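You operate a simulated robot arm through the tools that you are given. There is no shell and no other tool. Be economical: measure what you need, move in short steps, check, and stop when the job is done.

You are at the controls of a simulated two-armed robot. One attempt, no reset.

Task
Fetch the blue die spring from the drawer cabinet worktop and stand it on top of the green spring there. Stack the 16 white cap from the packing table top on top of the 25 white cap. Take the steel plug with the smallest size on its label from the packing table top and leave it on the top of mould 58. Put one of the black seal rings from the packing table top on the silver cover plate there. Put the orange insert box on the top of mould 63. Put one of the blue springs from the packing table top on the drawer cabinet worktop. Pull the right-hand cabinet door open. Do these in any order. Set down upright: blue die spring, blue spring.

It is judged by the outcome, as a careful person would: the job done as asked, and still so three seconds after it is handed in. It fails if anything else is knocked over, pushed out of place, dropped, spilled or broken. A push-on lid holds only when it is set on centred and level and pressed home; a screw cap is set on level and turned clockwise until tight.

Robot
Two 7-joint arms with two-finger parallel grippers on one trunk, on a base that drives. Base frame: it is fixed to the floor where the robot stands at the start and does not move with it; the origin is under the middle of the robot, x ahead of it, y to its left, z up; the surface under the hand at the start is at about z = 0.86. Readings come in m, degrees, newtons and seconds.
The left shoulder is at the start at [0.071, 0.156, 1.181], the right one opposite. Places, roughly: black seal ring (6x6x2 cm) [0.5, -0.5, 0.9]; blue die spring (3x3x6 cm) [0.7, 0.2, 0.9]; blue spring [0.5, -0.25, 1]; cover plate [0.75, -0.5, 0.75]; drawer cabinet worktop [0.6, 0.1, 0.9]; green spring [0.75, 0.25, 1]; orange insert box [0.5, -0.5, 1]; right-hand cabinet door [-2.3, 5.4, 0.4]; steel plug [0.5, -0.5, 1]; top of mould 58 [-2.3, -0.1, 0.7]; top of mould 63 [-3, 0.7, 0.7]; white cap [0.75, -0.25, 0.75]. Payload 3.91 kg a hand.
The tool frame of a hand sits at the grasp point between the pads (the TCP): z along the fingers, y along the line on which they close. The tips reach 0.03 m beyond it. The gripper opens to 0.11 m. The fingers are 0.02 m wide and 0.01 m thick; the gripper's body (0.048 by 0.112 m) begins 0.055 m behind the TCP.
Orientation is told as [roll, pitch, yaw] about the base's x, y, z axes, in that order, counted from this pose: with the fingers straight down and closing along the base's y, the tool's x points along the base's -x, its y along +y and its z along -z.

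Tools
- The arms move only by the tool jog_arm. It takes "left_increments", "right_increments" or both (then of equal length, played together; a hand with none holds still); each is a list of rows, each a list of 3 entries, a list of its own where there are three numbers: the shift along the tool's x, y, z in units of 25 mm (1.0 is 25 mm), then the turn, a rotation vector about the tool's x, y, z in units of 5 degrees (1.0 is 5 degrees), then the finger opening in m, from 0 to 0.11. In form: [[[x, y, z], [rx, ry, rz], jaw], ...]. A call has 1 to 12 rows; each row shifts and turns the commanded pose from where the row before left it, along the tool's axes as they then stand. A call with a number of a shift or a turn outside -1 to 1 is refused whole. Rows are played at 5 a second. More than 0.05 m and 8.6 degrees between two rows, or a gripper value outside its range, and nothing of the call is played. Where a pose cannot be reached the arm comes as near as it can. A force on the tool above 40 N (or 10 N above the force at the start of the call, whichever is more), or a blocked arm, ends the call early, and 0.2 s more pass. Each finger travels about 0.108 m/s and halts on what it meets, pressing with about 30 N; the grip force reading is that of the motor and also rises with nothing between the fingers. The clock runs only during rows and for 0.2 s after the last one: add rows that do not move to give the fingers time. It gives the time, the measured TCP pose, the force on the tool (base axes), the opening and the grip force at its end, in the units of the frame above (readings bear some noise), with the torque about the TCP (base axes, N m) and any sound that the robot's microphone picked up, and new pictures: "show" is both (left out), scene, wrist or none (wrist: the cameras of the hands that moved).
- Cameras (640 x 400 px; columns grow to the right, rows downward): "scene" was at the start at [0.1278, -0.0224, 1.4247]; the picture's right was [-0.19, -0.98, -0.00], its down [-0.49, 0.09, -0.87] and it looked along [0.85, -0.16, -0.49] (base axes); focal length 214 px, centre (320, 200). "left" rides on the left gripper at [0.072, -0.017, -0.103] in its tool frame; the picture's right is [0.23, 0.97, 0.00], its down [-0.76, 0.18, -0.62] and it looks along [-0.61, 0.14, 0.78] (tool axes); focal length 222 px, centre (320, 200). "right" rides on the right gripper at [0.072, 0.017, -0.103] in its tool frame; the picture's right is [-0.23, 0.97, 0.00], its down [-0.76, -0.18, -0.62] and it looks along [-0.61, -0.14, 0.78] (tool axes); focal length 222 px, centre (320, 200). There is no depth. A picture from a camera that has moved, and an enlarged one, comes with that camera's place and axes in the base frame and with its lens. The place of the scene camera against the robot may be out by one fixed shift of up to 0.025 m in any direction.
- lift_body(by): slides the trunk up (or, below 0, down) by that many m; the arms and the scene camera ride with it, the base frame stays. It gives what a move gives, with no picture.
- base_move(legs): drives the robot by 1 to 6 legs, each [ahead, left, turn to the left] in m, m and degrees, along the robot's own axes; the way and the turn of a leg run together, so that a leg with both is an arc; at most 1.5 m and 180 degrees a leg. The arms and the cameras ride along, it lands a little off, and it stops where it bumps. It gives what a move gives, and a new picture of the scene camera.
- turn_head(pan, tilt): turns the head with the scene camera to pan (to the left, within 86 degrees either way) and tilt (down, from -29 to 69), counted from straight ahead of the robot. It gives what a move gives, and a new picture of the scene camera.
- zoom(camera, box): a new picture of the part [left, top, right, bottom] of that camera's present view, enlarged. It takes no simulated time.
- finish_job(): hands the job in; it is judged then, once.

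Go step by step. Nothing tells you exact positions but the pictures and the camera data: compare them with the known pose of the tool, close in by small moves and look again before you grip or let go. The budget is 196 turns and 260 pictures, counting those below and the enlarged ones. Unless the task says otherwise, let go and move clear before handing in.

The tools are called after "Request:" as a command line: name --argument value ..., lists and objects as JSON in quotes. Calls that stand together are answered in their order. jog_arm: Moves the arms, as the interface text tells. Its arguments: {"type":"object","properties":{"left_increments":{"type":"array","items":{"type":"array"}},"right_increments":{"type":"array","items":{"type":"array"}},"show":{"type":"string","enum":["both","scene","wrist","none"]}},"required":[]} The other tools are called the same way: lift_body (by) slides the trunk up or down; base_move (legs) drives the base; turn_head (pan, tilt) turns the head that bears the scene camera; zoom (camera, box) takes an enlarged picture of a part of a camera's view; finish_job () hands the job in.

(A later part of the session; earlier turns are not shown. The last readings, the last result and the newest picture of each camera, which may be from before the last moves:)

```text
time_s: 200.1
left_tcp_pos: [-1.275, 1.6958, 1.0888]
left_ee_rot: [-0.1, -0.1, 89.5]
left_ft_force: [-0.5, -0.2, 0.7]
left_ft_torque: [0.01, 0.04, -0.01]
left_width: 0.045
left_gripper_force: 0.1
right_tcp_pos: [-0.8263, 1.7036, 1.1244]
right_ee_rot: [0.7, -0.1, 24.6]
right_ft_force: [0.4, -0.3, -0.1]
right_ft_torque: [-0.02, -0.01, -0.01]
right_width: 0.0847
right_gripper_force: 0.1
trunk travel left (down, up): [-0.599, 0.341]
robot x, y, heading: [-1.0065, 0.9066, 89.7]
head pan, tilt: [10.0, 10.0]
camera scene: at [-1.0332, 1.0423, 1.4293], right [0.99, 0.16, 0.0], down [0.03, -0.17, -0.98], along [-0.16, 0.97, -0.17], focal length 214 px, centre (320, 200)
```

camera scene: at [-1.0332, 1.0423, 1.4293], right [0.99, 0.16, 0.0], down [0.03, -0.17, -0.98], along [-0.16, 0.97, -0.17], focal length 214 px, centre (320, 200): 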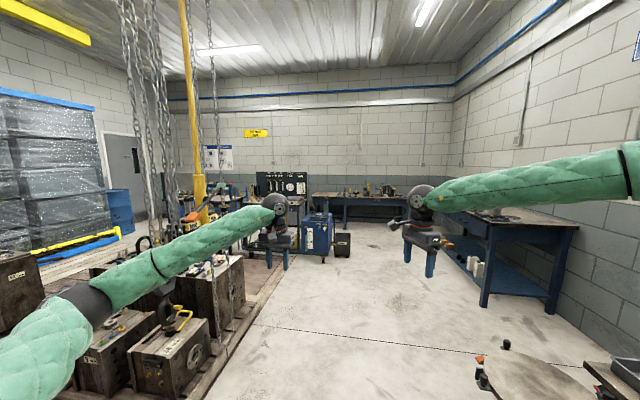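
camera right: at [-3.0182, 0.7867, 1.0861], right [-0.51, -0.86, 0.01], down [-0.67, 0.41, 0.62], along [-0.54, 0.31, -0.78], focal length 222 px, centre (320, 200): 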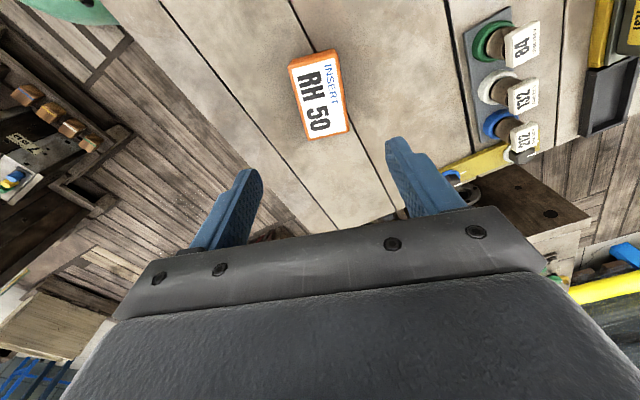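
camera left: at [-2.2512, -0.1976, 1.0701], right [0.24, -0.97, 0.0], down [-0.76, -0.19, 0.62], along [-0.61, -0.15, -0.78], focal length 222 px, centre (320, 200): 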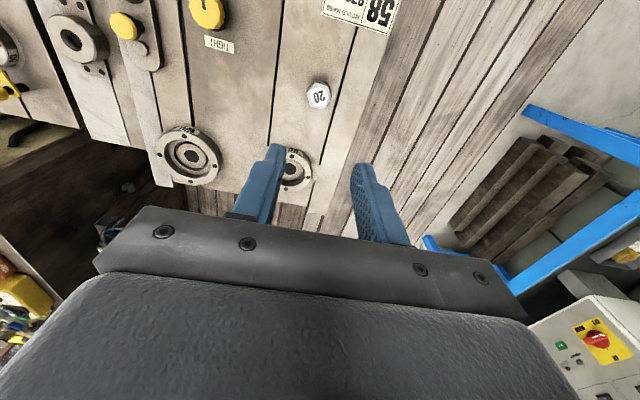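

The corridor ahead is clear. I'll shift right a little to stay off the pole and drive towards the far bench.

Request:
base_move --legs '[[0, -0.22, 0], [1.4, 0, 0], [0.9, 0, 0]]'

Request:
turn_head --pan 30 --tilt 20

```text
time_s: 212.8
left_tcp_pos: [-1.116, 4.006, 1.0883]
left_ee_rot: [-0.1, 0.1, 91.9]
left_ft_force: [0.6, -0.5, -0.2]
left_ft_torque: [0.01, 0.02, 0.0]
left_width: 0.0451
left_gripper_force: 0.0
right_tcp_pos: [-0.6682, 4.0312, 1.1229]
right_ee_rot: [0.7, -0.1, 26.9]
right_ft_force: [0.0, 0.2, -0.2]
right_ft_torque: [0.01, 0.04, 0.02]
right_width: 0.085
right_gripper_force: 0.2
trunk travel left (down, up): [-0.599, 0.341]
robot x, y, heading: [-0.814, 3.2223, 91.5]
head pan, tilt: [10.0, 10.0]
camera scene: at [-0.8471, 3.3622, 1.4293], right [0.98, 0.21, 0.0], down [0.04, -0.17, -0.98], along [-0.2, 0.96, -0.17], focal length 214 px, centre (320, 200)
```

scene: 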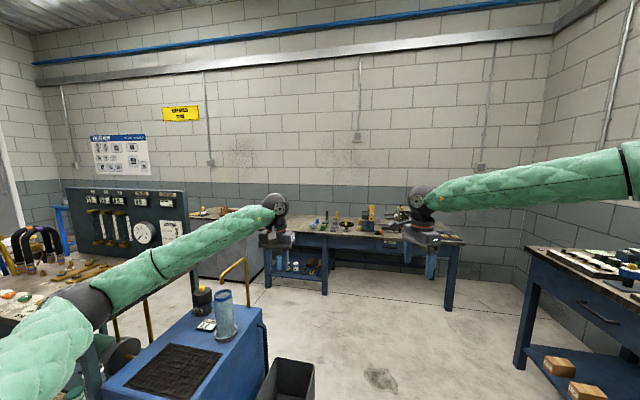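

```text
time_s: 213.6
left_tcp_pos: [-1.1151, 4.0064, 1.0888]
left_ee_rot: [-0.2, 0.0, 91.9]
left_ft_force: [0.0, 0.0, -0.1]
left_ft_torque: [0.03, 0.0, -0.02]
left_width: 0.0452
left_gripper_force: 0.2
right_tcp_pos: [-0.6667, 4.0309, 1.1246]
right_ee_rot: [0.7, 0.0, 26.9]
right_ft_force: [-0.6, 0.8, -0.3]
right_ft_torque: [0.01, -0.01, -0.03]
right_width: 0.085
right_gripper_force: 0.1
trunk travel left (down, up): [-0.599, 0.341]
robot x, y, heading: [-0.8132, 3.2252, 91.8]
head pan, tilt: [30.0, 20.0]
camera scene: at [-0.8771, 3.3497, 1.4131], right [0.85, 0.53, 0.0], down [0.18, -0.29, -0.94], along [-0.5, 0.8, -0.34], focal length 214 px, centre (320, 200)
```

scene: 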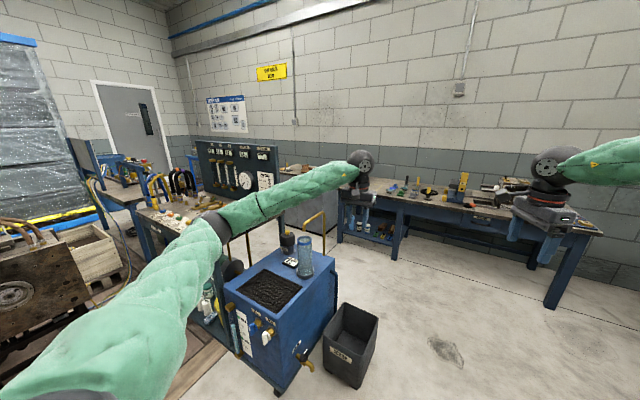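

The target cabinet is the grey one against the back wall, left of the blue bench. I'll raise the trunk for clearance, drive on and turn towards it.

Request:
lift_body --by 0.2

Request:
base_move --legs '[[1.0, 0, 0], [0, 0, 50]]'

Request:
turn_head --pan 0 --tilt 30

```text
time_s: 215.8
left_tcp_pos: [-1.1156, 4.0049, 1.2883]
left_ee_rot: [-0.2, 0.1, 91.9]
left_ft_force: [0.9, -0.3, 0.6]
left_ft_torque: [-0.01, 0.0, -0.01]
left_width: 0.0451
left_gripper_force: 0.0
right_tcp_pos: [-0.667, 4.0308, 1.3228]
right_ee_rot: [0.8, -0.2, 26.9]
right_ft_force: [0.3, -0.3, 0.4]
right_ft_torque: [-0.02, -0.01, -0.01]
right_width: 0.0849
right_gripper_force: 0.0
trunk travel left (down, up): [-0.799, 0.141]
robot x, y, heading: [-0.8177, 3.2266, 91.9]
head pan, tilt: [30.0, 20.0]
```

```text
time_s: 220.9
left_tcp_pos: [-1.1699, 4.9808, 1.2882]
left_ee_rot: [0.0, 0.1, 97.0]
left_ft_force: [0.9, 1.1, 0.6]
left_ft_torque: [-0.05, 0.03, -0.02]
left_width: 0.0449
left_gripper_force: 0.0
right_tcp_pos: [-0.7266, 5.0458, 1.3226]
right_ee_rot: [0.7, 0.0, 32.0]
right_ft_force: [0.4, 0.7, 0.3]
right_ft_torque: [0.0, 0.05, 0.0]
right_width: 0.0849
right_gripper_force: 0.1
trunk travel left (down, up): [-0.799, 0.141]
robot x, y, heading: [-0.8038, 4.2278, 97.1]
head pan, tilt: [30.0, 20.0]
stopped in leg 1: the robot was blocked; the commanded pose is now the measured one
camera scene: at [-0.8746, 4.351, 1.6129], right [0.8, 0.6, 0.0], down [0.2, -0.28, -0.94], along [-0.56, 0.75, -0.34], focal length 214 px, centre (320, 200)
```

scene: 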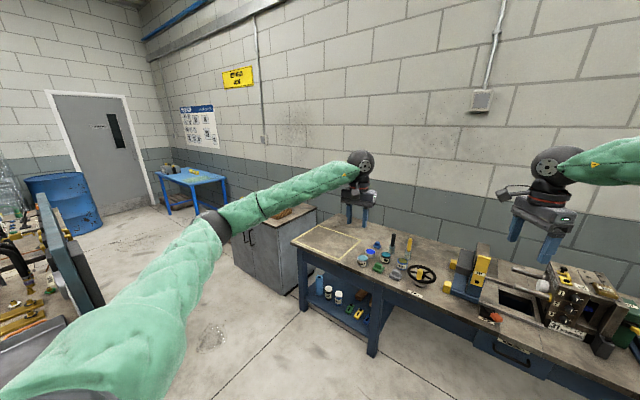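

```text
time_s: 221.8
left_tcp_pos: [-1.1723, 4.978, 1.2896]
left_ee_rot: [-0.1, 0.0, 97.0]
left_ft_force: [-0.1, 0.1, 0.7]
left_ft_torque: [0.01, 0.01, -0.02]
left_width: 0.045
left_gripper_force: 0.0
right_tcp_pos: [-0.7271, 5.0439, 1.3237]
right_ee_rot: [0.8, -0.2, 32.1]
right_ft_force: [0.6, 0.3, -0.1]
right_ft_torque: [0.01, 0.04, -0.01]
right_width: 0.085
right_gripper_force: 0.0
trunk travel left (down, up): [-0.799, 0.141]
robot x, y, heading: [-0.7983, 4.2323, 96.9]
head pan, tilt: [0.0, 30.0]
camera scene: at [-0.8317, 4.3631, 1.5971], right [0.99, 0.12, 0.0], down [0.06, -0.5, -0.87], along [-0.11, 0.86, -0.5], focal length 214 px, centre (320, 200)
```

scene: 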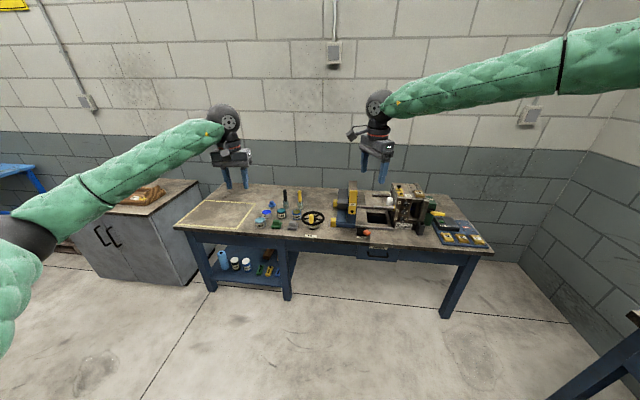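

The base bumped something, likely the bin on my left. I'll look.

Request:
turn_head --pan 75 --tilt 50

```text
time_s: 223.3
left_tcp_pos: [-1.1722, 4.9792, 1.2881]
left_ee_rot: [-0.1, 0.0, 97.0]
left_ft_force: [1.0, 0.2, 0.5]
left_ft_torque: [-0.03, -0.02, 0.03]
left_width: 0.0449
left_gripper_force: 0.0
right_tcp_pos: [-0.7284, 5.0445, 1.323]
right_ee_rot: [0.7, -0.2, 32.0]
right_ft_force: [0.3, 0.4, 0.2]
right_ft_torque: [0.02, 0.06, 0.0]
right_width: 0.0849
right_gripper_force: 0.0
trunk travel left (down, up): [-0.799, 0.141]
robot x, y, heading: [-0.8034, 4.228, 97.0]
head pan, tilt: [75.0, 50.0]
camera scene: at [-0.8968, 4.2853, 1.5675], right [0.14, 0.99, 0.0], down [0.76, -0.11, -0.64], along [-0.64, 0.09, -0.77], focal length 214 px, centre (320, 200)
```

scene: 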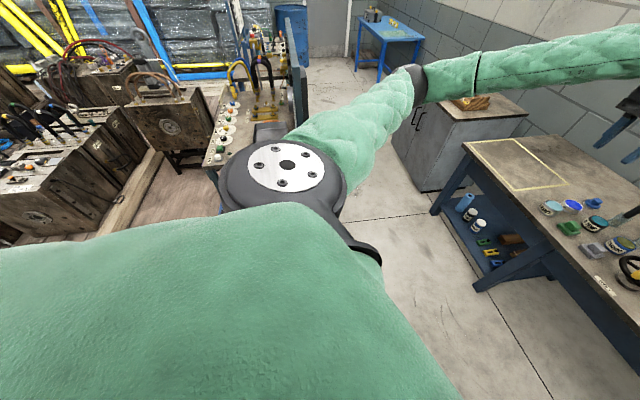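

Request:
base_move --legs '[[-0.15, -0.3, -5]]'

Request:
turn_head --pan 60 --tilt 45

```text
time_s: 225.6
left_tcp_pos: [-0.7824, 4.8806, 1.2884]
left_ee_rot: [-0.1, 0.0, 92.0]
left_ft_force: [0.2, 0.4, 0.2]
left_ft_torque: [-0.02, 0.02, -0.01]
left_width: 0.045
left_gripper_force: 0.2
right_tcp_pos: [-0.3341, 4.9066, 1.3239]
right_ee_rot: [0.8, -0.1, 27.1]
right_ft_force: [1.1, 0.3, -0.1]
right_ft_torque: [-0.02, 0.0, 0.03]
right_width: 0.0851
right_gripper_force: 0.1
trunk travel left (down, up): [-0.799, 0.141]
robot x, y, heading: [-0.4802, 4.0983, 91.9]
head pan, tilt: [75.0, 50.0]
camera scene: at [-0.5684, 4.1644, 1.5674], right [0.23, 0.97, 0.0], down [0.75, -0.17, -0.64], along [-0.63, 0.15, -0.77], focal length 214 px, centre (320, 200)
```

scene: 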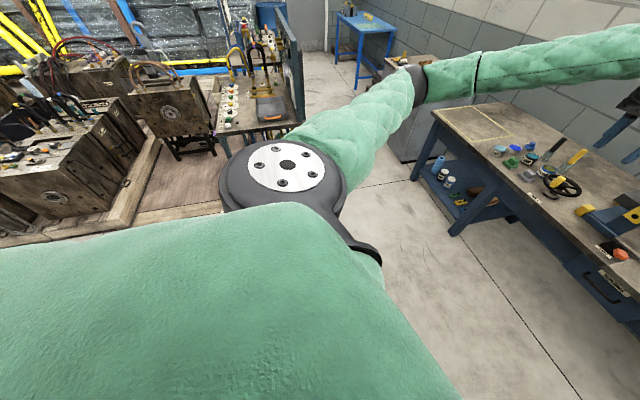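

```text
time_s: 226.3
left_tcp_pos: [-0.782, 4.88, 1.2902]
left_ee_rot: [-0.1, 0.0, 92.1]
left_ft_force: [0.3, 0.5, 0.0]
left_ft_torque: [0.02, -0.01, 0.0]
left_width: 0.045
left_gripper_force: 0.1
right_tcp_pos: [-0.3329, 4.9064, 1.3244]
right_ee_rot: [0.8, -0.2, 27.0]
right_ft_force: [0.6, -0.3, 0.5]
right_ft_torque: [0.02, 0.0, 0.01]
right_width: 0.0848
right_gripper_force: 0.0
trunk travel left (down, up): [-0.799, 0.141]
robot x, y, heading: [-0.4797, 4.0991, 92.0]
head pan, tilt: [60.0, 45.0]
camera scene: at [-0.5642, 4.1847, 1.5744], right [0.47, 0.88, 0.0], down [0.62, -0.33, -0.71], along [-0.62, 0.33, -0.71], focal length 214 px, centre (320, 200)
```

scene: 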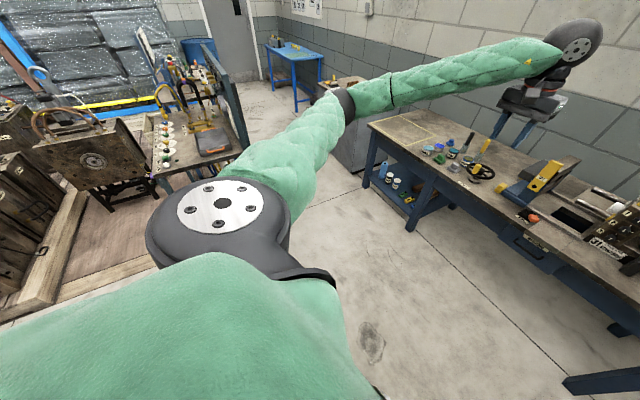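

Request:
base_move --legs '[[0, 0, 70]]'

Request:
turn_head --pan 0 --tilt 40

```text
time_s: 229.8
left_tcp_pos: [-1.3155, 4.0944, 1.2884]
left_ee_rot: [-0.1, 0.0, 161.2]
left_ft_force: [0.4, 0.0, -0.1]
left_ft_torque: [0.01, -0.04, -0.01]
left_width: 0.0452
left_gripper_force: 0.0
right_tcp_pos: [-1.1816, 4.5234, 1.3239]
right_ee_rot: [0.7, -0.1, 96.3]
right_ft_force: [-0.3, -0.3, 0.0]
right_ft_torque: [-0.03, -0.03, 0.01]
right_width: 0.085
right_gripper_force: 0.0
trunk travel left (down, up): [-0.799, 0.141]
robot x, y, heading: [-0.4837, 4.1, 161.2]
head pan, tilt: [60.0, 45.0]
camera scene: at [-0.601, 4.0587, 1.5744], right [-0.66, 0.75, 0.0], down [0.53, 0.47, -0.71], along [-0.53, -0.47, -0.71], focal length 214 px, centre (320, 200)
```

scene: 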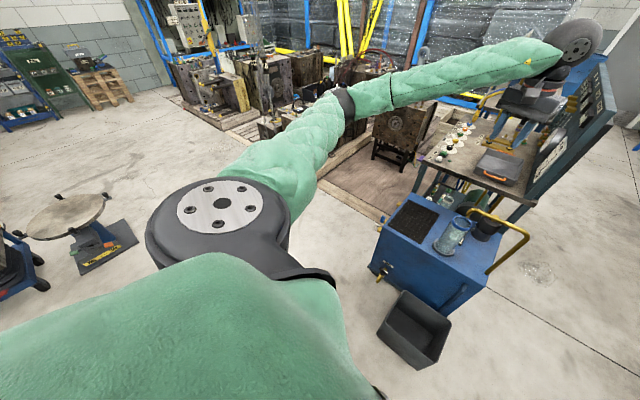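

```text
time_s: 231.1
left_tcp_pos: [-1.3168, 4.0943, 1.2894]
left_ee_rot: [-0.1, 0.0, 161.2]
left_ft_force: [-0.5, 0.2, -0.1]
left_ft_torque: [-0.02, 0.03, 0.0]
left_width: 0.0449
left_gripper_force: 0.1
right_tcp_pos: [-1.1804, 4.5234, 1.3235]
right_ee_rot: [0.8, -0.1, 96.3]
right_ft_force: [0.0, 0.6, -0.2]
right_ft_torque: [0.0, 0.0, -0.03]
right_width: 0.085
right_gripper_force: 0.0
trunk travel left (down, up): [-0.799, 0.141]
robot x, y, heading: [-0.4775, 4.0983, 161.1]
head pan, tilt: [0.0, 40.0]
camera scene: at [-0.6202, 4.1395, 1.5816], right [0.32, 0.95, 0.0], down [0.61, -0.21, -0.77], along [-0.72, 0.25, -0.64], focal length 214 px, centre (320, 200)
```

scene: 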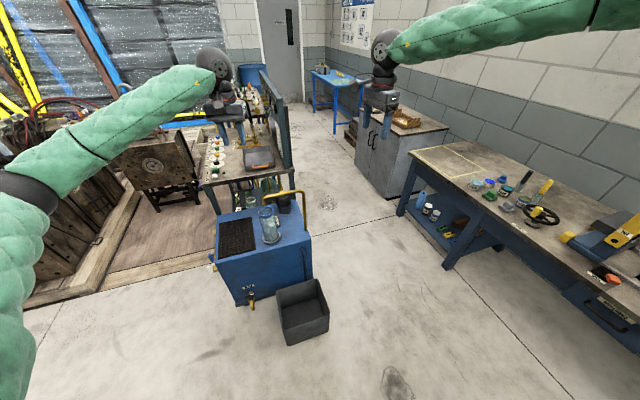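

The bin looks unmoved. Now I'll zoom on the grey cabinet to see its doors and handles.

Request:
zoom --camera "scene" --box '[320, 80, 480, 220]'

```text
2.86 times, centred on (400, 150) of scene
camera zoom: at [-0.6202, 4.1395, 1.5816], right [0.32, 0.95, 0.0], down [0.61, -0.21, -0.77], along [-0.72, 0.25, -0.64], focal length 613 px, centre (91, 343)
```

zoom: 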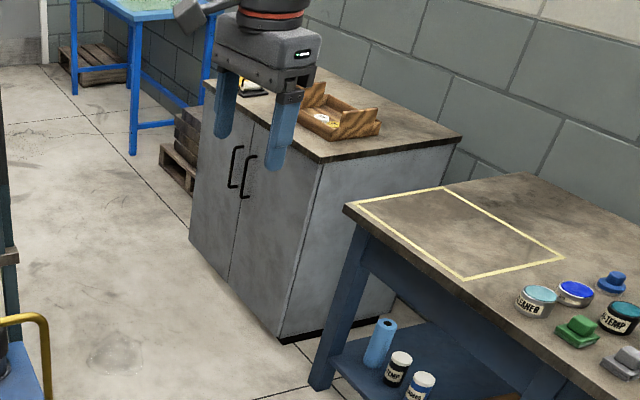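

The right-hand door's bar handle is at about x=-2.57, z=0.44–0.64, on a front face at y≈5.5, with the hinge at x≈-2.17. I'll turn back to face +y here and retract and reorient the hands before driving over.

Request:
base_move --legs '[[0, 0, -71]]'

Request:
jog_arm --right_increments '[[[0, 0, 0], [0, 0, -1], 0.06], [[0, 0, 0], [0, 0, -1], 0.06], [[0, 0, 0], [0, 0, -1], 0.06], [[0, 0, 0], [0, 0, -1], 0.06], [[0, 0, 0], [0, 0, -1], 0.06], [[0, 0, 0], [0, 0, -1], 0.06], [[0, 0, 0], [0, 0, -1], 0.06], [[0, 0, 0], [0, 0, -1], 0.06], [[0, 0, 0], [0, 0, -1], 0.06], [[0, 0, 0], [0, 0, -1], 0.06], [[0, 0, 0], [0, 0, -1], 0.06], [[0, 0, 0], [0, 0, -1], 0.06]]' --left_increments '[[[1, 0, 0], [0, 0, 0], 0.045], [[1, 0, 0], [0, 0, 0], 0.045], [[1, 0, 0], [0, 0, 0], 0.045], [[1, 0, 0], [0, 0, 0], 0.045], [[1, 0, 0], [0, 0, 0], 0.045], [[1, 0, 0], [0, 0, 0], 0.045], [[1, 0, 0], [0, 0, 0], 0.045], [[1, 0, 0], [0, 0, 0], 0.045], [[1, 0, 0], [0, 0, 0], 0.045], [[1, 0, 0], [0, 0, 0], 0.045], [[0, 0, 0], [0, 0, 0], 0.045], [[0, 0, 0], [0, 0, 0], 0.045]]'

```text
time_s: 234.5
left_tcp_pos: [-0.7594, 4.8893, 1.2897]
left_ee_rot: [-0.1, 0.0, 90.3]
left_ft_force: [-0.7, -0.1, -0.3]
left_ft_torque: [0.0, 0.01, 0.01]
left_width: 0.045
left_gripper_force: 0.0
right_tcp_pos: [-0.3096, 4.9022, 1.323]
right_ee_rot: [0.7, -0.1, 25.5]
right_ft_force: [0.4, -0.4, 0.2]
right_ft_torque: [0.01, 0.0, -0.01]
right_width: 0.0847
right_gripper_force: 0.0
trunk travel left (down, up): [-0.799, 0.141]
robot x, y, heading: [-0.4803, 4.1024, 90.3]
head pan, tilt: [0.0, 40.0]
camera scene: at [-0.492, 4.2318, 1.5816], right [1.0, 0.0, 0.0], down [0.0, -0.64, -0.77], along [0.0, 0.77, -0.64], focal length 214 px, centre (320, 200)
```

scene: 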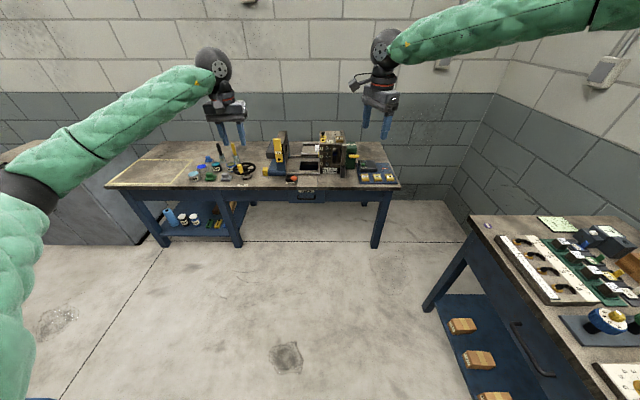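

```text
time_s: 237.1
left_tcp_pos: [-0.7576, 4.6377, 1.2886]
left_ee_rot: [-0.1, 0.0, 90.3]
left_ft_force: [-0.3, 0.5, 0.0]
left_ft_torque: [0.0, 0.0, -0.03]
left_width: 0.0453
left_gripper_force: 0.0
right_tcp_pos: [-0.3107, 4.9024, 1.3252]
right_ee_rot: [0.2, -0.7, 85.4]
right_ft_force: [0.6, -0.5, -0.1]
right_ft_torque: [0.01, 0.0, 0.02]
right_width: 0.0601
right_gripper_force: 0.1
trunk travel left (down, up): [-0.799, 0.141]
robot x, y, heading: [-0.481, 4.1017, 90.3]
head pan, tilt: [0.0, 40.0]
camera scene: at [-0.4922, 4.2316, 1.5816], right [1.0, 0.0, 0.0], down [0.0, -0.64, -0.77], along [0.0, 0.77, -0.64], focal length 214 px, centre (320, 200)
camera right: at [-0.3329, 4.8293, 1.4253], right [-0.95, 0.3, 0.01], down [0.24, 0.74, 0.63], along [0.19, 0.6, -0.77], focal length 222 px, centre (320, 200)
camera left: at [-0.741, 4.565, 1.3929], right [-0.97, -0.23, 0.0], down [-0.18, 0.76, 0.62], along [-0.14, 0.61, -0.78], focal length 222 px, centre (320, 200)
```

scene: 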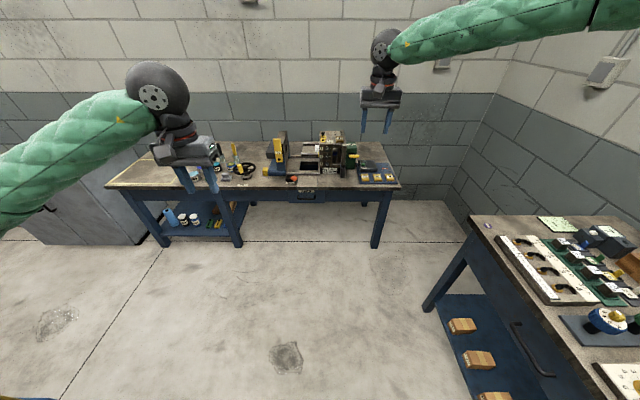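
right: 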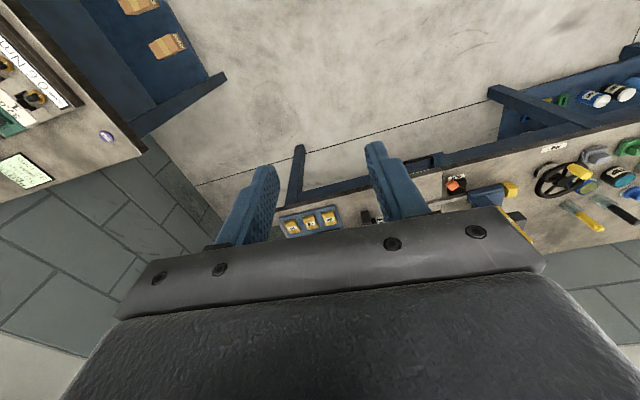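
left: 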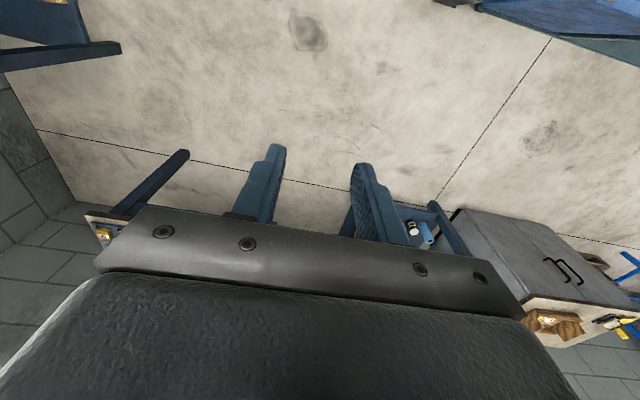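

Request:
base_move --legs '[[0.66, 0, 0], [0, 1.3, 0]]'

Request:
turn_head --pan 40 --tilt 40

```text
time_s: 246.9
left_tcp_pos: [-2.0617, 5.2772, 1.2888]
left_ee_rot: [-0.1, -0.1, 90.4]
left_ft_force: [-0.1, 0.2, -0.4]
left_ft_torque: [0.01, -0.02, -0.01]
left_width: 0.0449
left_gripper_force: 0.0
right_tcp_pos: [-1.6146, 5.5424, 1.3241]
right_ee_rot: [0.2, -0.7, 85.4]
right_ft_force: [0.7, -0.9, 0.3]
right_ft_torque: [0.0, -0.03, -0.02]
right_width: 0.0601
right_gripper_force: 0.0
trunk travel left (down, up): [-0.799, 0.141]
robot x, y, heading: [-1.7797, 4.7387, 90.2]
head pan, tilt: [0.0, 40.0]
camera scene: at [-1.7957, 4.8714, 1.5816], right [1.0, 0.01, 0.0], down [0.0, -0.64, -0.77], along [0.0, 0.77, -0.64], focal length 214 px, centre (320, 200)
```

scene: 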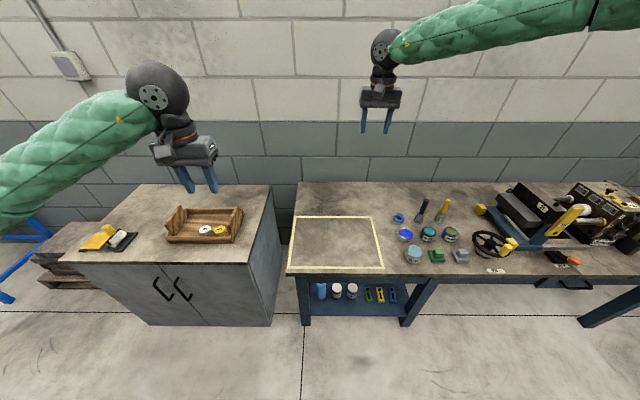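

```text
time_s: 247.9
left_tcp_pos: [-2.061, 5.2782, 1.2889]
left_ee_rot: [-0.1, 0.1, 90.4]
left_ft_force: [-0.4, 0.4, 0.3]
left_ft_torque: [0.0, 0.01, -0.01]
left_width: 0.0448
left_gripper_force: 0.0
right_tcp_pos: [-1.6154, 5.542, 1.3237]
right_ee_rot: [0.3, -0.6, 85.5]
right_ft_force: [-0.4, -0.2, 0.0]
right_ft_torque: [-0.01, 0.01, 0.01]
right_width: 0.06
right_gripper_force: 0.0
trunk travel left (down, up): [-0.799, 0.141]
robot x, y, heading: [-1.7817, 4.7449, 90.3]
head pan, tilt: [40.0, 40.0]
camera scene: at [-1.8502, 4.8513, 1.5816], right [0.76, 0.65, 0.0], down [0.42, -0.49, -0.77], along [-0.49, 0.58, -0.64], focal length 214 px, centre (320, 200)
```

scene: 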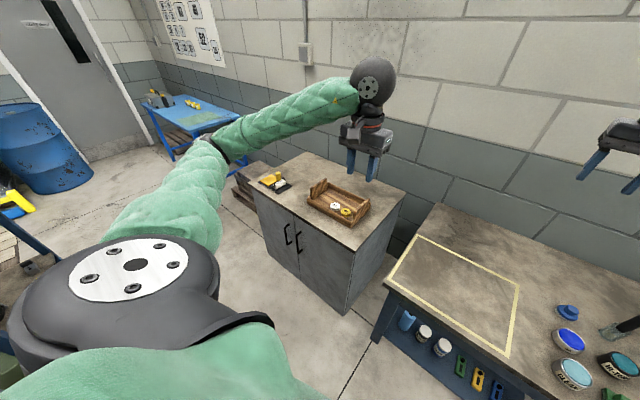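

The handle is at about x=-2.50, z 0.40–0.64. I'll turn the right hand to point forward here in free air first.

Request:
jog_arm --right_increments '[[[0, 0, 0], [0, -1, -1], 0.06], [[0, 0, 0], [0, -1, 0], 0.06], [[0, 0, 0], [0, -1, 0], 0.06], [[0, 0, 0], [0, -1, 0], 0.06], [[0, 0, 0], [0, -1, 0], 0.06], [[0, 0, 0], [0, -1, 0], 0.06], [[0, 0, 0], [0, -1, 0], 0.06], [[0, 0, 0], [0, -1, 0], 0.06], [[0, 0, 0], [0, -1, 0], 0.06], [[0, 0, 0], [0, -1, 0], 0.06], [[0, 0, 0], [0, -1, 0], 0.06], [[0, 0, 0], [0, -1, 0], 0.06]]' --show "none"

Request:
jog_arm --right_increments '[[[0, 0, 0], [0, -1, 0], 0.06], [[0, 0, 0], [0, -1, 0], 0.06], [[0, 0, 0], [0, -1, 0], 0.06], [[0, 0, 0], [0, -1, 0], 0.06], [[0, 0, 0], [0, -1, 0], 0.06], [[0, 0, 0], [0, -1, 0], 0.06]]'

```text
time_s: 250.5
left_tcp_pos: [-2.0604, 5.2778, 1.289]
left_ee_rot: [-0.1, 0.0, 90.4]
left_ft_force: [-1.2, 0.1, 0.8]
left_ft_torque: [-0.04, -0.02, 0.0]
left_width: 0.045
left_gripper_force: 0.0
right_tcp_pos: [-1.6145, 5.5414, 1.3233]
right_ee_rot: [0.0, -60.9, 90.5]
right_ft_force: [0.3, -0.7, 0.9]
right_ft_torque: [0.01, 0.02, 0.0]
right_width: 0.0599
right_gripper_force: 0.1
trunk travel left (down, up): [-0.799, 0.141]
robot x, y, heading: [-1.7805, 4.742, 90.2]
head pan, tilt: [40.0, 40.0]
```

```text
time_s: 251.9
left_tcp_pos: [-2.0609, 5.2769, 1.2889]
left_ee_rot: [-0.1, -0.1, 90.4]
left_ft_force: [0.1, 1.1, 0.1]
left_ft_torque: [-0.01, 0.0, -0.01]
left_width: 0.0451
left_gripper_force: 0.1
right_tcp_pos: [-1.6143, 5.5418, 1.3235]
right_ee_rot: [-0.1, -78.1, 90.6]
right_ft_force: [0.3, 0.7, 0.3]
right_ft_torque: [-0.02, 0.0, -0.04]
right_width: 0.06
right_gripper_force: 0.0
right hand out of reach, approached as far as the arm can: row 5, 6
trunk travel left (down, up): [-0.799, 0.141]
robot x, y, heading: [-1.7819, 4.7393, 90.6]
head pan, tilt: [40.0, 40.0]
camera scene: at [-1.8501, 4.8515, 1.5816], right [0.76, 0.65, 0.0], down [0.42, -0.49, -0.77], along [-0.5, 0.58, -0.64], focal length 214 px, centre (320, 200)
camera right: at [-1.6313, 5.4257, 1.2729], right [-0.97, 0.04, 0.22], down [0.18, -0.45, 0.87], along [0.14, 0.89, 0.43], focal length 222 px, centre (320, 200)
```

scene: 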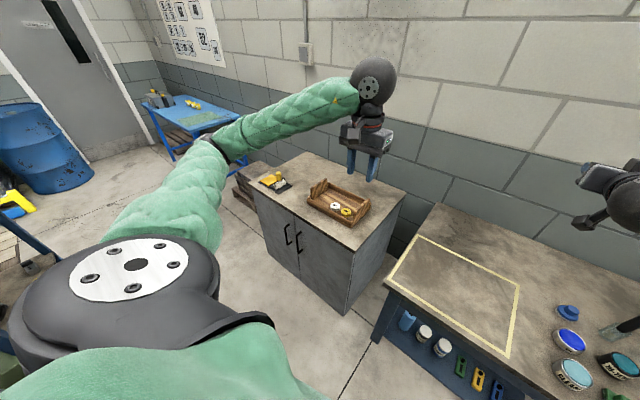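
right: 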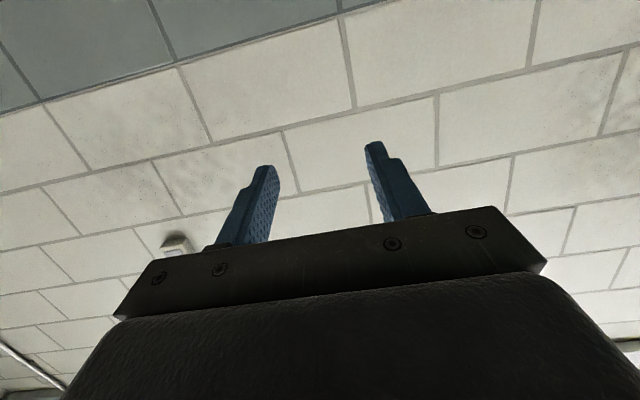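

Good enough at -78° pitch. I'll retract the right hand, drive left in front of the cabinet and lower the trunk.

Request:
jog_arm --right_increments '[[[0, 0, -1], [0, 0, 0], 0.06], [[0, 0, -1], [0, 0, 0], 0.06], [[0, 0, -1], [0, 0, 0], 0.06], [[0, 0, -1], [0, 0, 0], 0.06], [[0, 0, -1], [0, 0, 0], 0.06], [[0, 0, -1], [0, 0, 0], 0.06], [[0, 0, -1], [0, 0, 0], 0.06], [[0, 0, -1], [0, 0, 0], 0.06], [[0, 0, -1], [0, 0, 0], 0.06], [[0, 0, -1], [0, 0, 0], 0.06], [[0, 0, -1], [0, 0, 0], 0.06]]' --show "none"

Request:
base_move --legs '[[0, 0.97, 0]]'

Request:
turn_head --pan -15 --tilt 50

```text
time_s: 254.3
left_tcp_pos: [-2.0606, 5.277, 1.289]
left_ee_rot: [-0.2, 0.0, 90.4]
left_ft_force: [0.3, -0.6, -0.7]
left_ft_torque: [-0.01, -0.02, 0.0]
left_width: 0.045
left_gripper_force: 0.0
right_tcp_pos: [-1.6365, 5.3735, 1.3977]
right_ee_rot: [-0.3, -78.1, 90.7]
right_ft_force: [0.0, -0.4, -0.6]
right_ft_torque: [-0.02, -0.01, -0.02]
right_width: 0.06
right_gripper_force: 0.1
right hand out of reach, approached as far as the arm can: row 7, 8, 9, 10, 11
trunk travel left (down, up): [-0.799, 0.141]
robot x, y, heading: [-1.7802, 4.7423, 90.3]
head pan, tilt: [40.0, 40.0]
```

```text
time_s: 259.4
left_tcp_pos: [-3.0411, 5.2724, 1.2897]
left_ee_rot: [0.0, -0.1, 90.4]
left_ft_force: [-0.7, -0.1, -0.3]
left_ft_torque: [0.02, 0.0, -0.05]
left_width: 0.045
left_gripper_force: 0.0
right_tcp_pos: [-2.6167, 5.3666, 1.3984]
right_ee_rot: [-0.1, -78.3, 90.5]
right_ft_force: [0.0, 0.0, -0.1]
right_ft_torque: [0.0, -0.03, 0.01]
right_width: 0.0601
right_gripper_force: 0.0
trunk travel left (down, up): [-0.799, 0.141]
robot x, y, heading: [-2.764, 4.738, 90.2]
head pan, tilt: [40.0, 40.0]
camera scene: at [-2.8303, 4.8458, 1.5816], right [0.76, 0.65, 0.0], down [0.42, -0.49, -0.77], along [-0.5, 0.58, -0.64], focal length 214 px, centre (320, 200)
```

scene: 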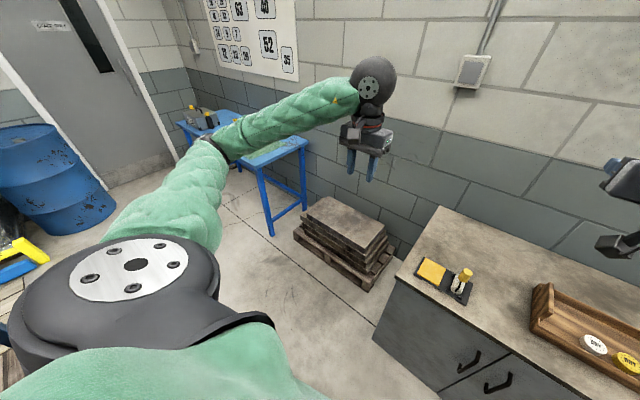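

```text
time_s: 260.7
left_tcp_pos: [-3.0424, 5.2727, 1.2886]
left_ee_rot: [0.0, 0.0, 90.4]
left_ft_force: [-1.2, 0.4, 0.1]
left_ft_torque: [0.02, 0.0, 0.02]
left_width: 0.0452
left_gripper_force: 0.1
right_tcp_pos: [-2.6168, 5.3686, 1.398]
right_ee_rot: [-0.3, -78.0, 90.6]
right_ft_force: [0.2, -0.7, 0.3]
right_ft_torque: [-0.01, -0.03, 0.02]
right_width: 0.0597
right_gripper_force: 0.0
trunk travel left (down, up): [-0.799, 0.141]
robot x, y, heading: [-2.7626, 4.7333, 90.3]
head pan, tilt: [-15.0, 50.0]
camera scene: at [-2.7563, 4.8555, 1.5675], right [0.97, -0.25, 0.0], down [-0.19, -0.74, -0.64], along [0.16, 0.62, -0.77], focal length 214 px, centre (320, 200)
```

scene: 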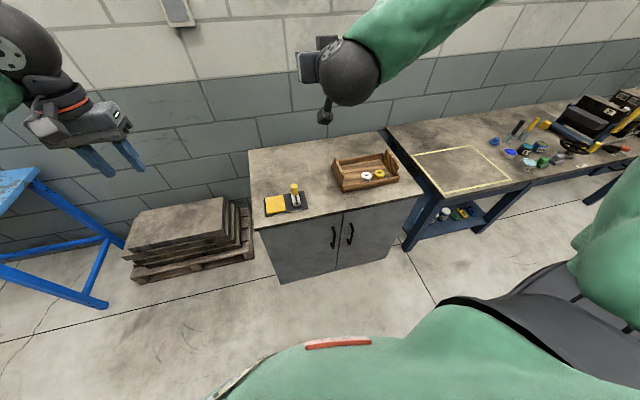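

From here the handle is at about (-2.44, 5.40, 0.54) and the hinge near x=-2.06. I'll bring the hand down and back in front of the cabinet.

Request:
jog_arm --right_increments '[[[1, 0, -0.2], [0, 0, 0], 0.06], [[1, 0, -0.2], [0, 0, 0], 0.06], [[1, 0, -0.2], [0, 0, 0], 0.06], [[1, 0, -0.2], [0, 0, 0], 0.06], [[1, 0, -0.2], [0, 0, 0], 0.06], [[1, 0, -0.2], [0, 0, 0], 0.06], [[1, 0, -0.2], [0, 0, 0], 0.06], [[1, 0, -0.2], [0, 0, 0], 0.06], [[1, 0, -0.2], [0, 0, 0], 0.06], [[1, 0, -0.2], [0, 0, 0], 0.06], [[1, 0, -0.2], [0, 0, 0], 0.06], [[1, 0, -0.2], [0, 0, 0], 0.06]]' --show "scene"

```text
time_s: 263.3
left_tcp_pos: [-3.0407, 5.2722, 1.2889]
left_ee_rot: [-0.2, 0.0, 90.3]
left_ft_force: [0.1, -0.6, -0.8]
left_ft_torque: [-0.01, -0.01, -0.01]
left_width: 0.0451
left_gripper_force: 0.1
right_tcp_pos: [-2.6302, 5.3728, 1.2863]
right_ee_rot: [-0.2, -78.2, 90.6]
right_ft_force: [0.2, 0.3, 0.2]
right_ft_torque: [0.0, 0.04, 0.01]
right_width: 0.0602
right_gripper_force: 0.1
right hand out of reach, approached as far as the arm can: row 1, 2, 3, 4, 5, 6, 7, 8, 9, 10, 11, 12
trunk travel left (down, up): [-0.799, 0.141]
robot x, y, heading: [-2.7625, 4.7356, 90.3]
head pan, tilt: [-15.0, 50.0]
camera scene: at [-2.756, 4.8554, 1.5675], right [0.97, -0.25, 0.0], down [-0.19, -0.74, -0.64], along [0.16, 0.62, -0.77], focal length 214 px, centre (320, 200)
```

scene: 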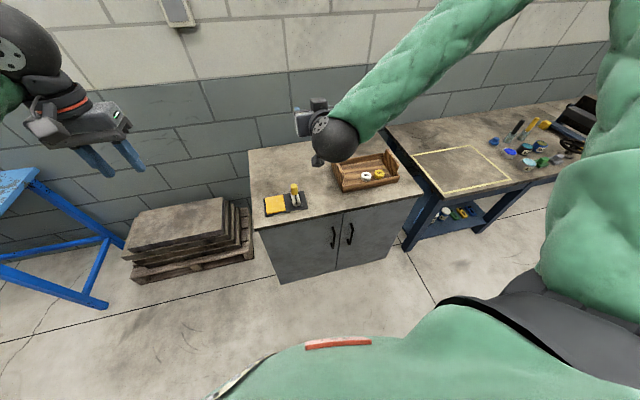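

The forward-pointing hand can't get closer than ~0.63 m, so I'll stand further left at an angle: strafe left, turn right 25°, then lower the trunk.

Request:
base_move --legs '[[0, 0.32, 0], [0, 0, -25]]'

Request:
jog_arm --left_increments '[[[0, 0, -1], [0, 0, 0], 0.045], [[0, 0, -1], [0, 0, 0], 0.045], [[0, 0, -1], [0, 0, 0], 0.045], [[0, 0, -1], [0, 0, 0], 0.045], [[0, 0, -1], [0, 0, 0], 0.045], [[0, 0, -1], [0, 0, 0], 0.045], [[0, 0, -1], [0, 0, 0], 0.045], [[0, 0, -1], [0, 0, 0], 0.045]]' --show "none"

Request:
lift_body --by -0.45

Request:
turn_head --pan -10 --tilt 40

```text
time_s: 266.7
left_tcp_pos: [-3.1124, 5.3368, 1.2895]
left_ee_rot: [-0.1, 0.0, 65.8]
left_ft_force: [-0.6, 1.2, 0.3]
left_ft_torque: [-0.04, -0.04, -0.02]
left_width: 0.0449
left_gripper_force: 0.1
right_tcp_pos: [-2.6971, 5.2576, 1.2857]
right_ee_rot: [-0.3, -78.1, 66.0]
right_ft_force: [1.0, 0.1, 0.0]
right_ft_torque: [-0.02, -0.02, -0.05]
right_width: 0.0598
right_gripper_force: 0.1
trunk travel left (down, up): [-0.799, 0.141]
robot x, y, heading: [-3.0836, 4.7359, 65.7]
head pan, tilt: [-15.0, 50.0]
camera scene: at [-3.0249, 4.8337, 1.5675], right [0.77, -0.63, 0.0], down [-0.48, -0.59, -0.64], along [0.41, 0.5, -0.77], focal length 214 px, centre (320, 200)
```

scene: 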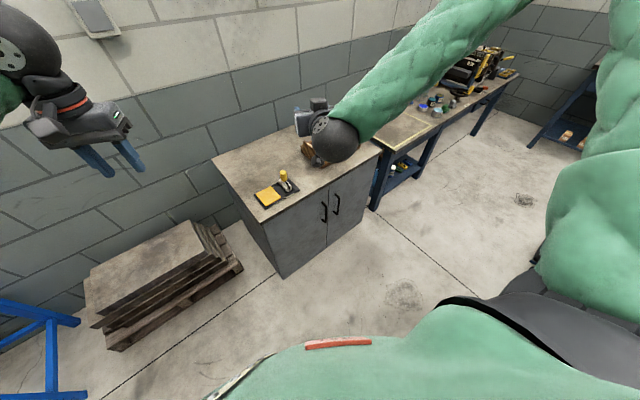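

```text
time_s: 268.5
left_tcp_pos: [-3.1118, 5.3363, 1.4896]
left_ee_rot: [-0.1, 0.0, 65.7]
left_ft_force: [0.4, 0.5, 0.0]
left_ft_torque: [0.02, 0.05, -0.01]
left_width: 0.0451
left_gripper_force: 0.1
right_tcp_pos: [-2.6956, 5.257, 1.2869]
right_ee_rot: [-0.2, -78.1, 65.8]
right_ft_force: [0.5, -0.6, 0.3]
right_ft_torque: [0.01, 0.03, 0.01]
right_width: 0.06
right_gripper_force: 0.1
trunk travel left (down, up): [-0.799, 0.141]
robot x, y, heading: [-3.0816, 4.7363, 65.7]
head pan, tilt: [-15.0, 50.0]
```

```text
refused: -0.45 is not a number from -0.4 to 0.4
```

```text
time_s: 269.2
left_tcp_pos: [-3.1142, 5.3378, 1.4886]
left_ee_rot: [-0.1, 0.0, 65.8]
left_ft_force: [0.7, -0.3, 0.1]
left_ft_torque: [0.01, 0.01, -0.01]
left_width: 0.045
left_gripper_force: 0.1
right_tcp_pos: [-2.6971, 5.2572, 1.286]
right_ee_rot: [-0.2, -78.1, 66.1]
right_ft_force: [0.2, 0.6, -0.1]
right_ft_torque: [-0.02, 0.02, 0.02]
right_width: 0.0601
right_gripper_force: 0.1
trunk travel left (down, up): [-0.799, 0.141]
robot x, y, heading: [-3.0855, 4.7328, 65.4]
head pan, tilt: [-10.0, 40.0]
camera scene: at [-3.0255, 4.8444, 1.5816], right [0.83, -0.56, 0.0], down [-0.36, -0.53, -0.77], along [0.43, 0.63, -0.64], focal length 214 px, centre (320, 200)
```

scene: 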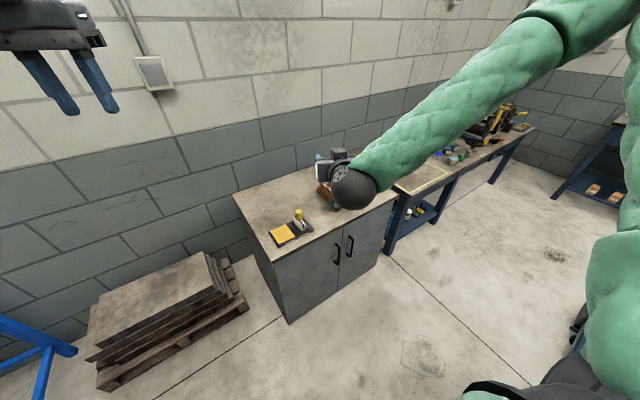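

Request:
lift_body --by -0.4

Request:
lift_body --by -0.32

Request:
turn_head --pan -15 --tilt 25

Request:
jog_arm --right_increments '[[[0, 0, 0], [0, 0, 0], 0.06]]' --show "wrist"

```text
time_s: 273.0
left_tcp_pos: [-3.1117, 5.337, 1.0894]
left_ee_rot: [-0.1, 0.1, 65.8]
left_ft_force: [0.9, -0.3, -0.4]
left_ft_torque: [0.01, 0.03, 0.02]
left_width: 0.045
left_gripper_force: 0.0
right_tcp_pos: [-2.6976, 5.2573, 0.885]
right_ee_rot: [-0.2, -78.1, 66.0]
right_ft_force: [0.5, 0.5, -0.1]
right_ft_torque: [0.03, 0.03, 0.01]
right_width: 0.06
right_gripper_force: 0.1
trunk travel left (down, up): [-0.399, 0.541]
robot x, y, heading: [-3.0811, 4.734, 65.9]
head pan, tilt: [-10.0, 40.0]
```

```text
time_s: 276.2
left_tcp_pos: [-3.1129, 5.3363, 0.769]
left_ee_rot: [-0.1, 0.0, 65.8]
left_ft_force: [0.6, -0.6, -0.1]
left_ft_torque: [0.02, 0.0, 0.02]
left_width: 0.0452
left_gripper_force: 0.0
right_tcp_pos: [-2.698, 5.2569, 0.5659]
right_ee_rot: [-0.2, -78.1, 66.1]
right_ft_force: [-0.5, -0.1, -0.8]
right_ft_torque: [-0.02, -0.02, 0.01]
right_width: 0.06
right_gripper_force: 0.0
trunk travel left (down, up): [-0.079, 0.861]
robot x, y, heading: [-3.0776, 4.7332, 65.7]
head pan, tilt: [-10.0, 40.0]
```

```text
time_s: 277.0
left_tcp_pos: [-3.1111, 5.3372, 0.7688]
left_ee_rot: [0.0, -0.1, 65.7]
left_ft_force: [-0.1, 0.2, 0.3]
left_ft_torque: [0.01, 0.01, 0.01]
left_width: 0.0451
left_gripper_force: 0.0
right_tcp_pos: [-2.6971, 5.2571, 0.5666]
right_ee_rot: [-0.2, -78.1, 66.0]
right_ft_force: [0.5, 0.3, -0.4]
right_ft_torque: [-0.01, 0.02, 0.0]
right_width: 0.06
right_gripper_force: 0.0
trunk travel left (down, up): [-0.079, 0.861]
robot x, y, heading: [-3.0801, 4.7312, 65.6]
head pan, tilt: [-15.0, 25.0]
camera scene: at [-3.0152, 4.845, 0.8849], right [0.77, -0.63, 0.0], down [-0.27, -0.33, -0.91], along [0.57, 0.7, -0.42], focal length 214 px, centre (320, 200)
```

scene: 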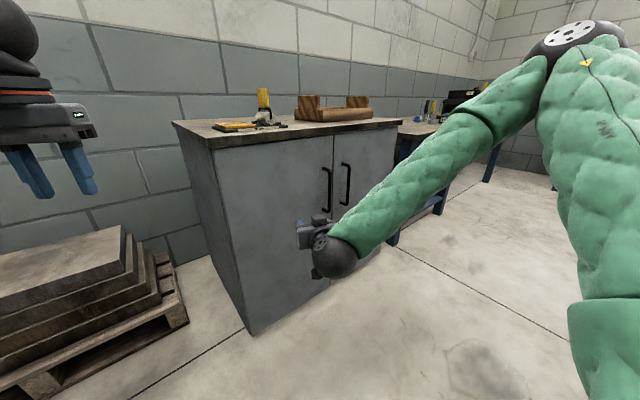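

```text
time_s: 277.4
left_tcp_pos: [-3.1118, 5.3356, 0.7692]
left_ee_rot: [-0.1, 0.0, 65.8]
left_ft_force: [-0.7, 0.4, 0.0]
left_ft_torque: [-0.02, 0.0, -0.01]
left_width: 0.045
left_gripper_force: 0.0
right_tcp_pos: [-2.6968, 5.2575, 0.5661]
right_ee_rot: [-0.2, -78.2, 65.9]
right_ft_force: [0.4, 0.0, 0.7]
right_ft_torque: [-0.03, -0.03, 0.03]
right_width: 0.0601
right_gripper_force: 0.0
trunk travel left (down, up): [-0.079, 0.861]
robot x, y, heading: [-3.0819, 4.7341, 65.8]
head pan, tilt: [-15.0, 25.0]
camera right: at [-2.7603, 5.1572, 0.5149], right [-0.87, 0.44, 0.22], down [-0.02, -0.49, 0.87], along [0.49, 0.75, 0.43], focal length 222 px, centre (320, 200)
```

right: 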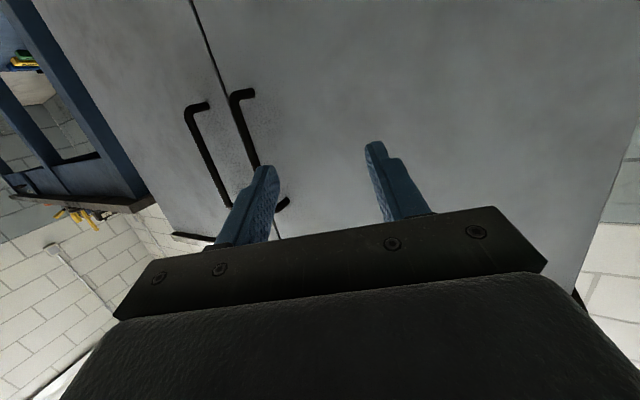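

I can see both handles from below; the right-door handle needs a better fix. I'll move the hand right and a little forward to see it again.

Request:
jog_arm --right_increments '[[[0, -0.95, 0.3], [0, 0, 0], 0.06], [[0, -0.95, 0.3], [0, 0, 0], 0.06], [[0, -0.95, 0.3], [0, 0, 0], 0.06], [[0, -0.95, 0.3], [0, 0, 0], 0.06], [[0, -0.95, 0.3], [0, 0, 0], 0.06], [[0, -0.95, 0.3], [0, 0, 0], 0.06], [[0, -0.95, 0.2], [0, 0, 0], 0.06], [[0, -0.95, 0], [0, 0, 0], 0.06]]'

```text
time_s: 279.2
left_tcp_pos: [-3.1116, 5.3363, 0.7693]
left_ee_rot: [-0.1, 0.2, 65.8]
left_ft_force: [0.4, -0.4, 0.3]
left_ft_torque: [0.02, 0.02, 0.0]
left_width: 0.0452
left_gripper_force: 0.0
right_tcp_pos: [-2.5953, 5.233, 0.6152]
right_ee_rot: [-0.1, -77.5, 65.8]
right_ft_force: [-0.6, -0.7, 0.3]
right_ft_torque: [-0.02, 0.02, 0.01]
right_width: 0.0601
right_gripper_force: 0.2
right hand out of reach, approached as far as the arm can: row 1, 2, 3, 4, 5, 6, 7, 8
trunk travel left (down, up): [-0.079, 0.861]
robot x, y, heading: [-3.0815, 4.7327, 65.7]
head pan, tilt: [-15.0, 25.0]
camera scene: at [-3.0145, 4.845, 0.885], right [0.77, -0.63, 0.0], down [-0.27, -0.33, -0.91], along [0.57, 0.7, -0.42], focal length 214 px, centre (320, 200)
camera right: at [-2.6597, 5.1327, 0.5653], right [-0.87, 0.45, 0.22], down [-0.02, -0.48, 0.88], along [0.5, 0.76, 0.42], focal length 222 px, centre (320, 200)
```

scene: 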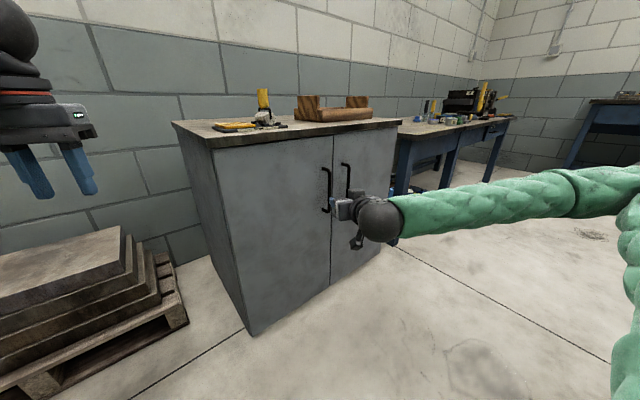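
right: 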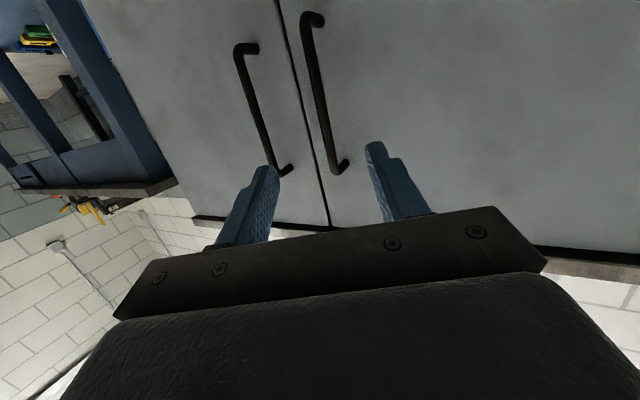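

The two views put the handle at about (-2.468, 5.353), z 0.50–0.635. The hand was only too close to the shoulder, so I'll move it forward to the pre-grasp point.

Request:
jog_arm --right_increments '[[[0, 0.3, 1], [0, 0, 0], 0.06], [[0, 0.3, 0.9], [0, 0, 0], 0.06], [[0, 0, 0], [0, 0, 0], 0.06], [[0, 0, 0], [0, 0, 0], 0.06]]'

```text
time_s: 280.2
left_tcp_pos: [-3.1112, 5.336, 0.7684]
left_ee_rot: [-0.1, 0.0, 65.7]
left_ft_force: [-0.1, 0.5, 0.5]
left_ft_torque: [0.02, 0.03, 0.0]
left_width: 0.0449
left_gripper_force: 0.1
right_tcp_pos: [-2.5909, 5.2824, 0.6145]
right_ee_rot: [-0.2, -77.5, 65.9]
right_ft_force: [-0.4, 0.3, -1.0]
right_ft_torque: [-0.02, 0.0, -0.05]
right_width: 0.06
right_gripper_force: 0.1
right hand out of reach, approached as far as the arm can: row 1, 2
trunk travel left (down, up): [-0.079, 0.861]
robot x, y, heading: [-3.0826, 4.734, 65.9]
head pan, tilt: [-15.0, 25.0]
camera scene: at [-3.0151, 4.845, 0.885], right [0.77, -0.63, 0.0], down [-0.27, -0.33, -0.91], along [0.57, 0.7, -0.42], focal length 214 px, centre (320, 200)
camera right: at [-2.6555, 5.1818, 0.5645], right [-0.87, 0.45, 0.22], down [-0.02, -0.48, 0.88], along [0.5, 0.76, 0.42], focal length 222 px, centre (320, 200)
```

scene: 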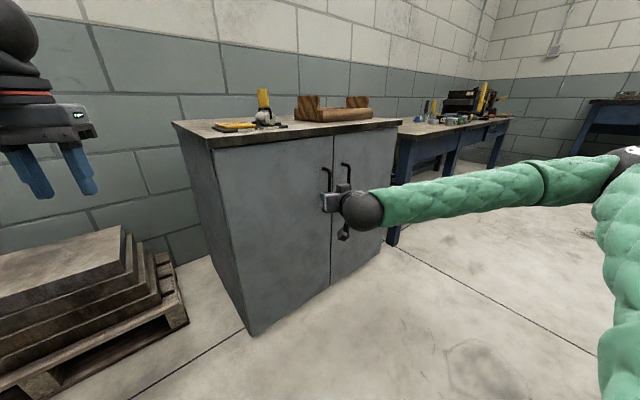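
right: 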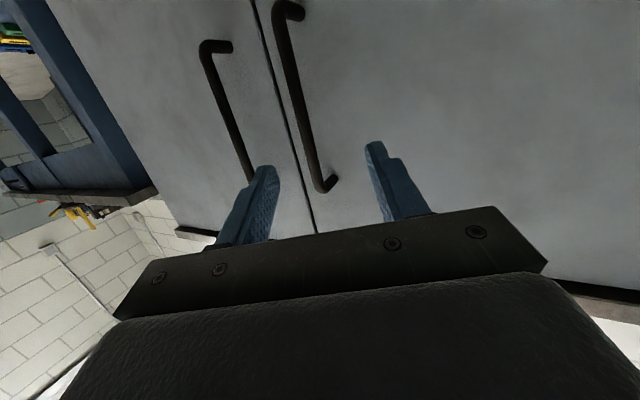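

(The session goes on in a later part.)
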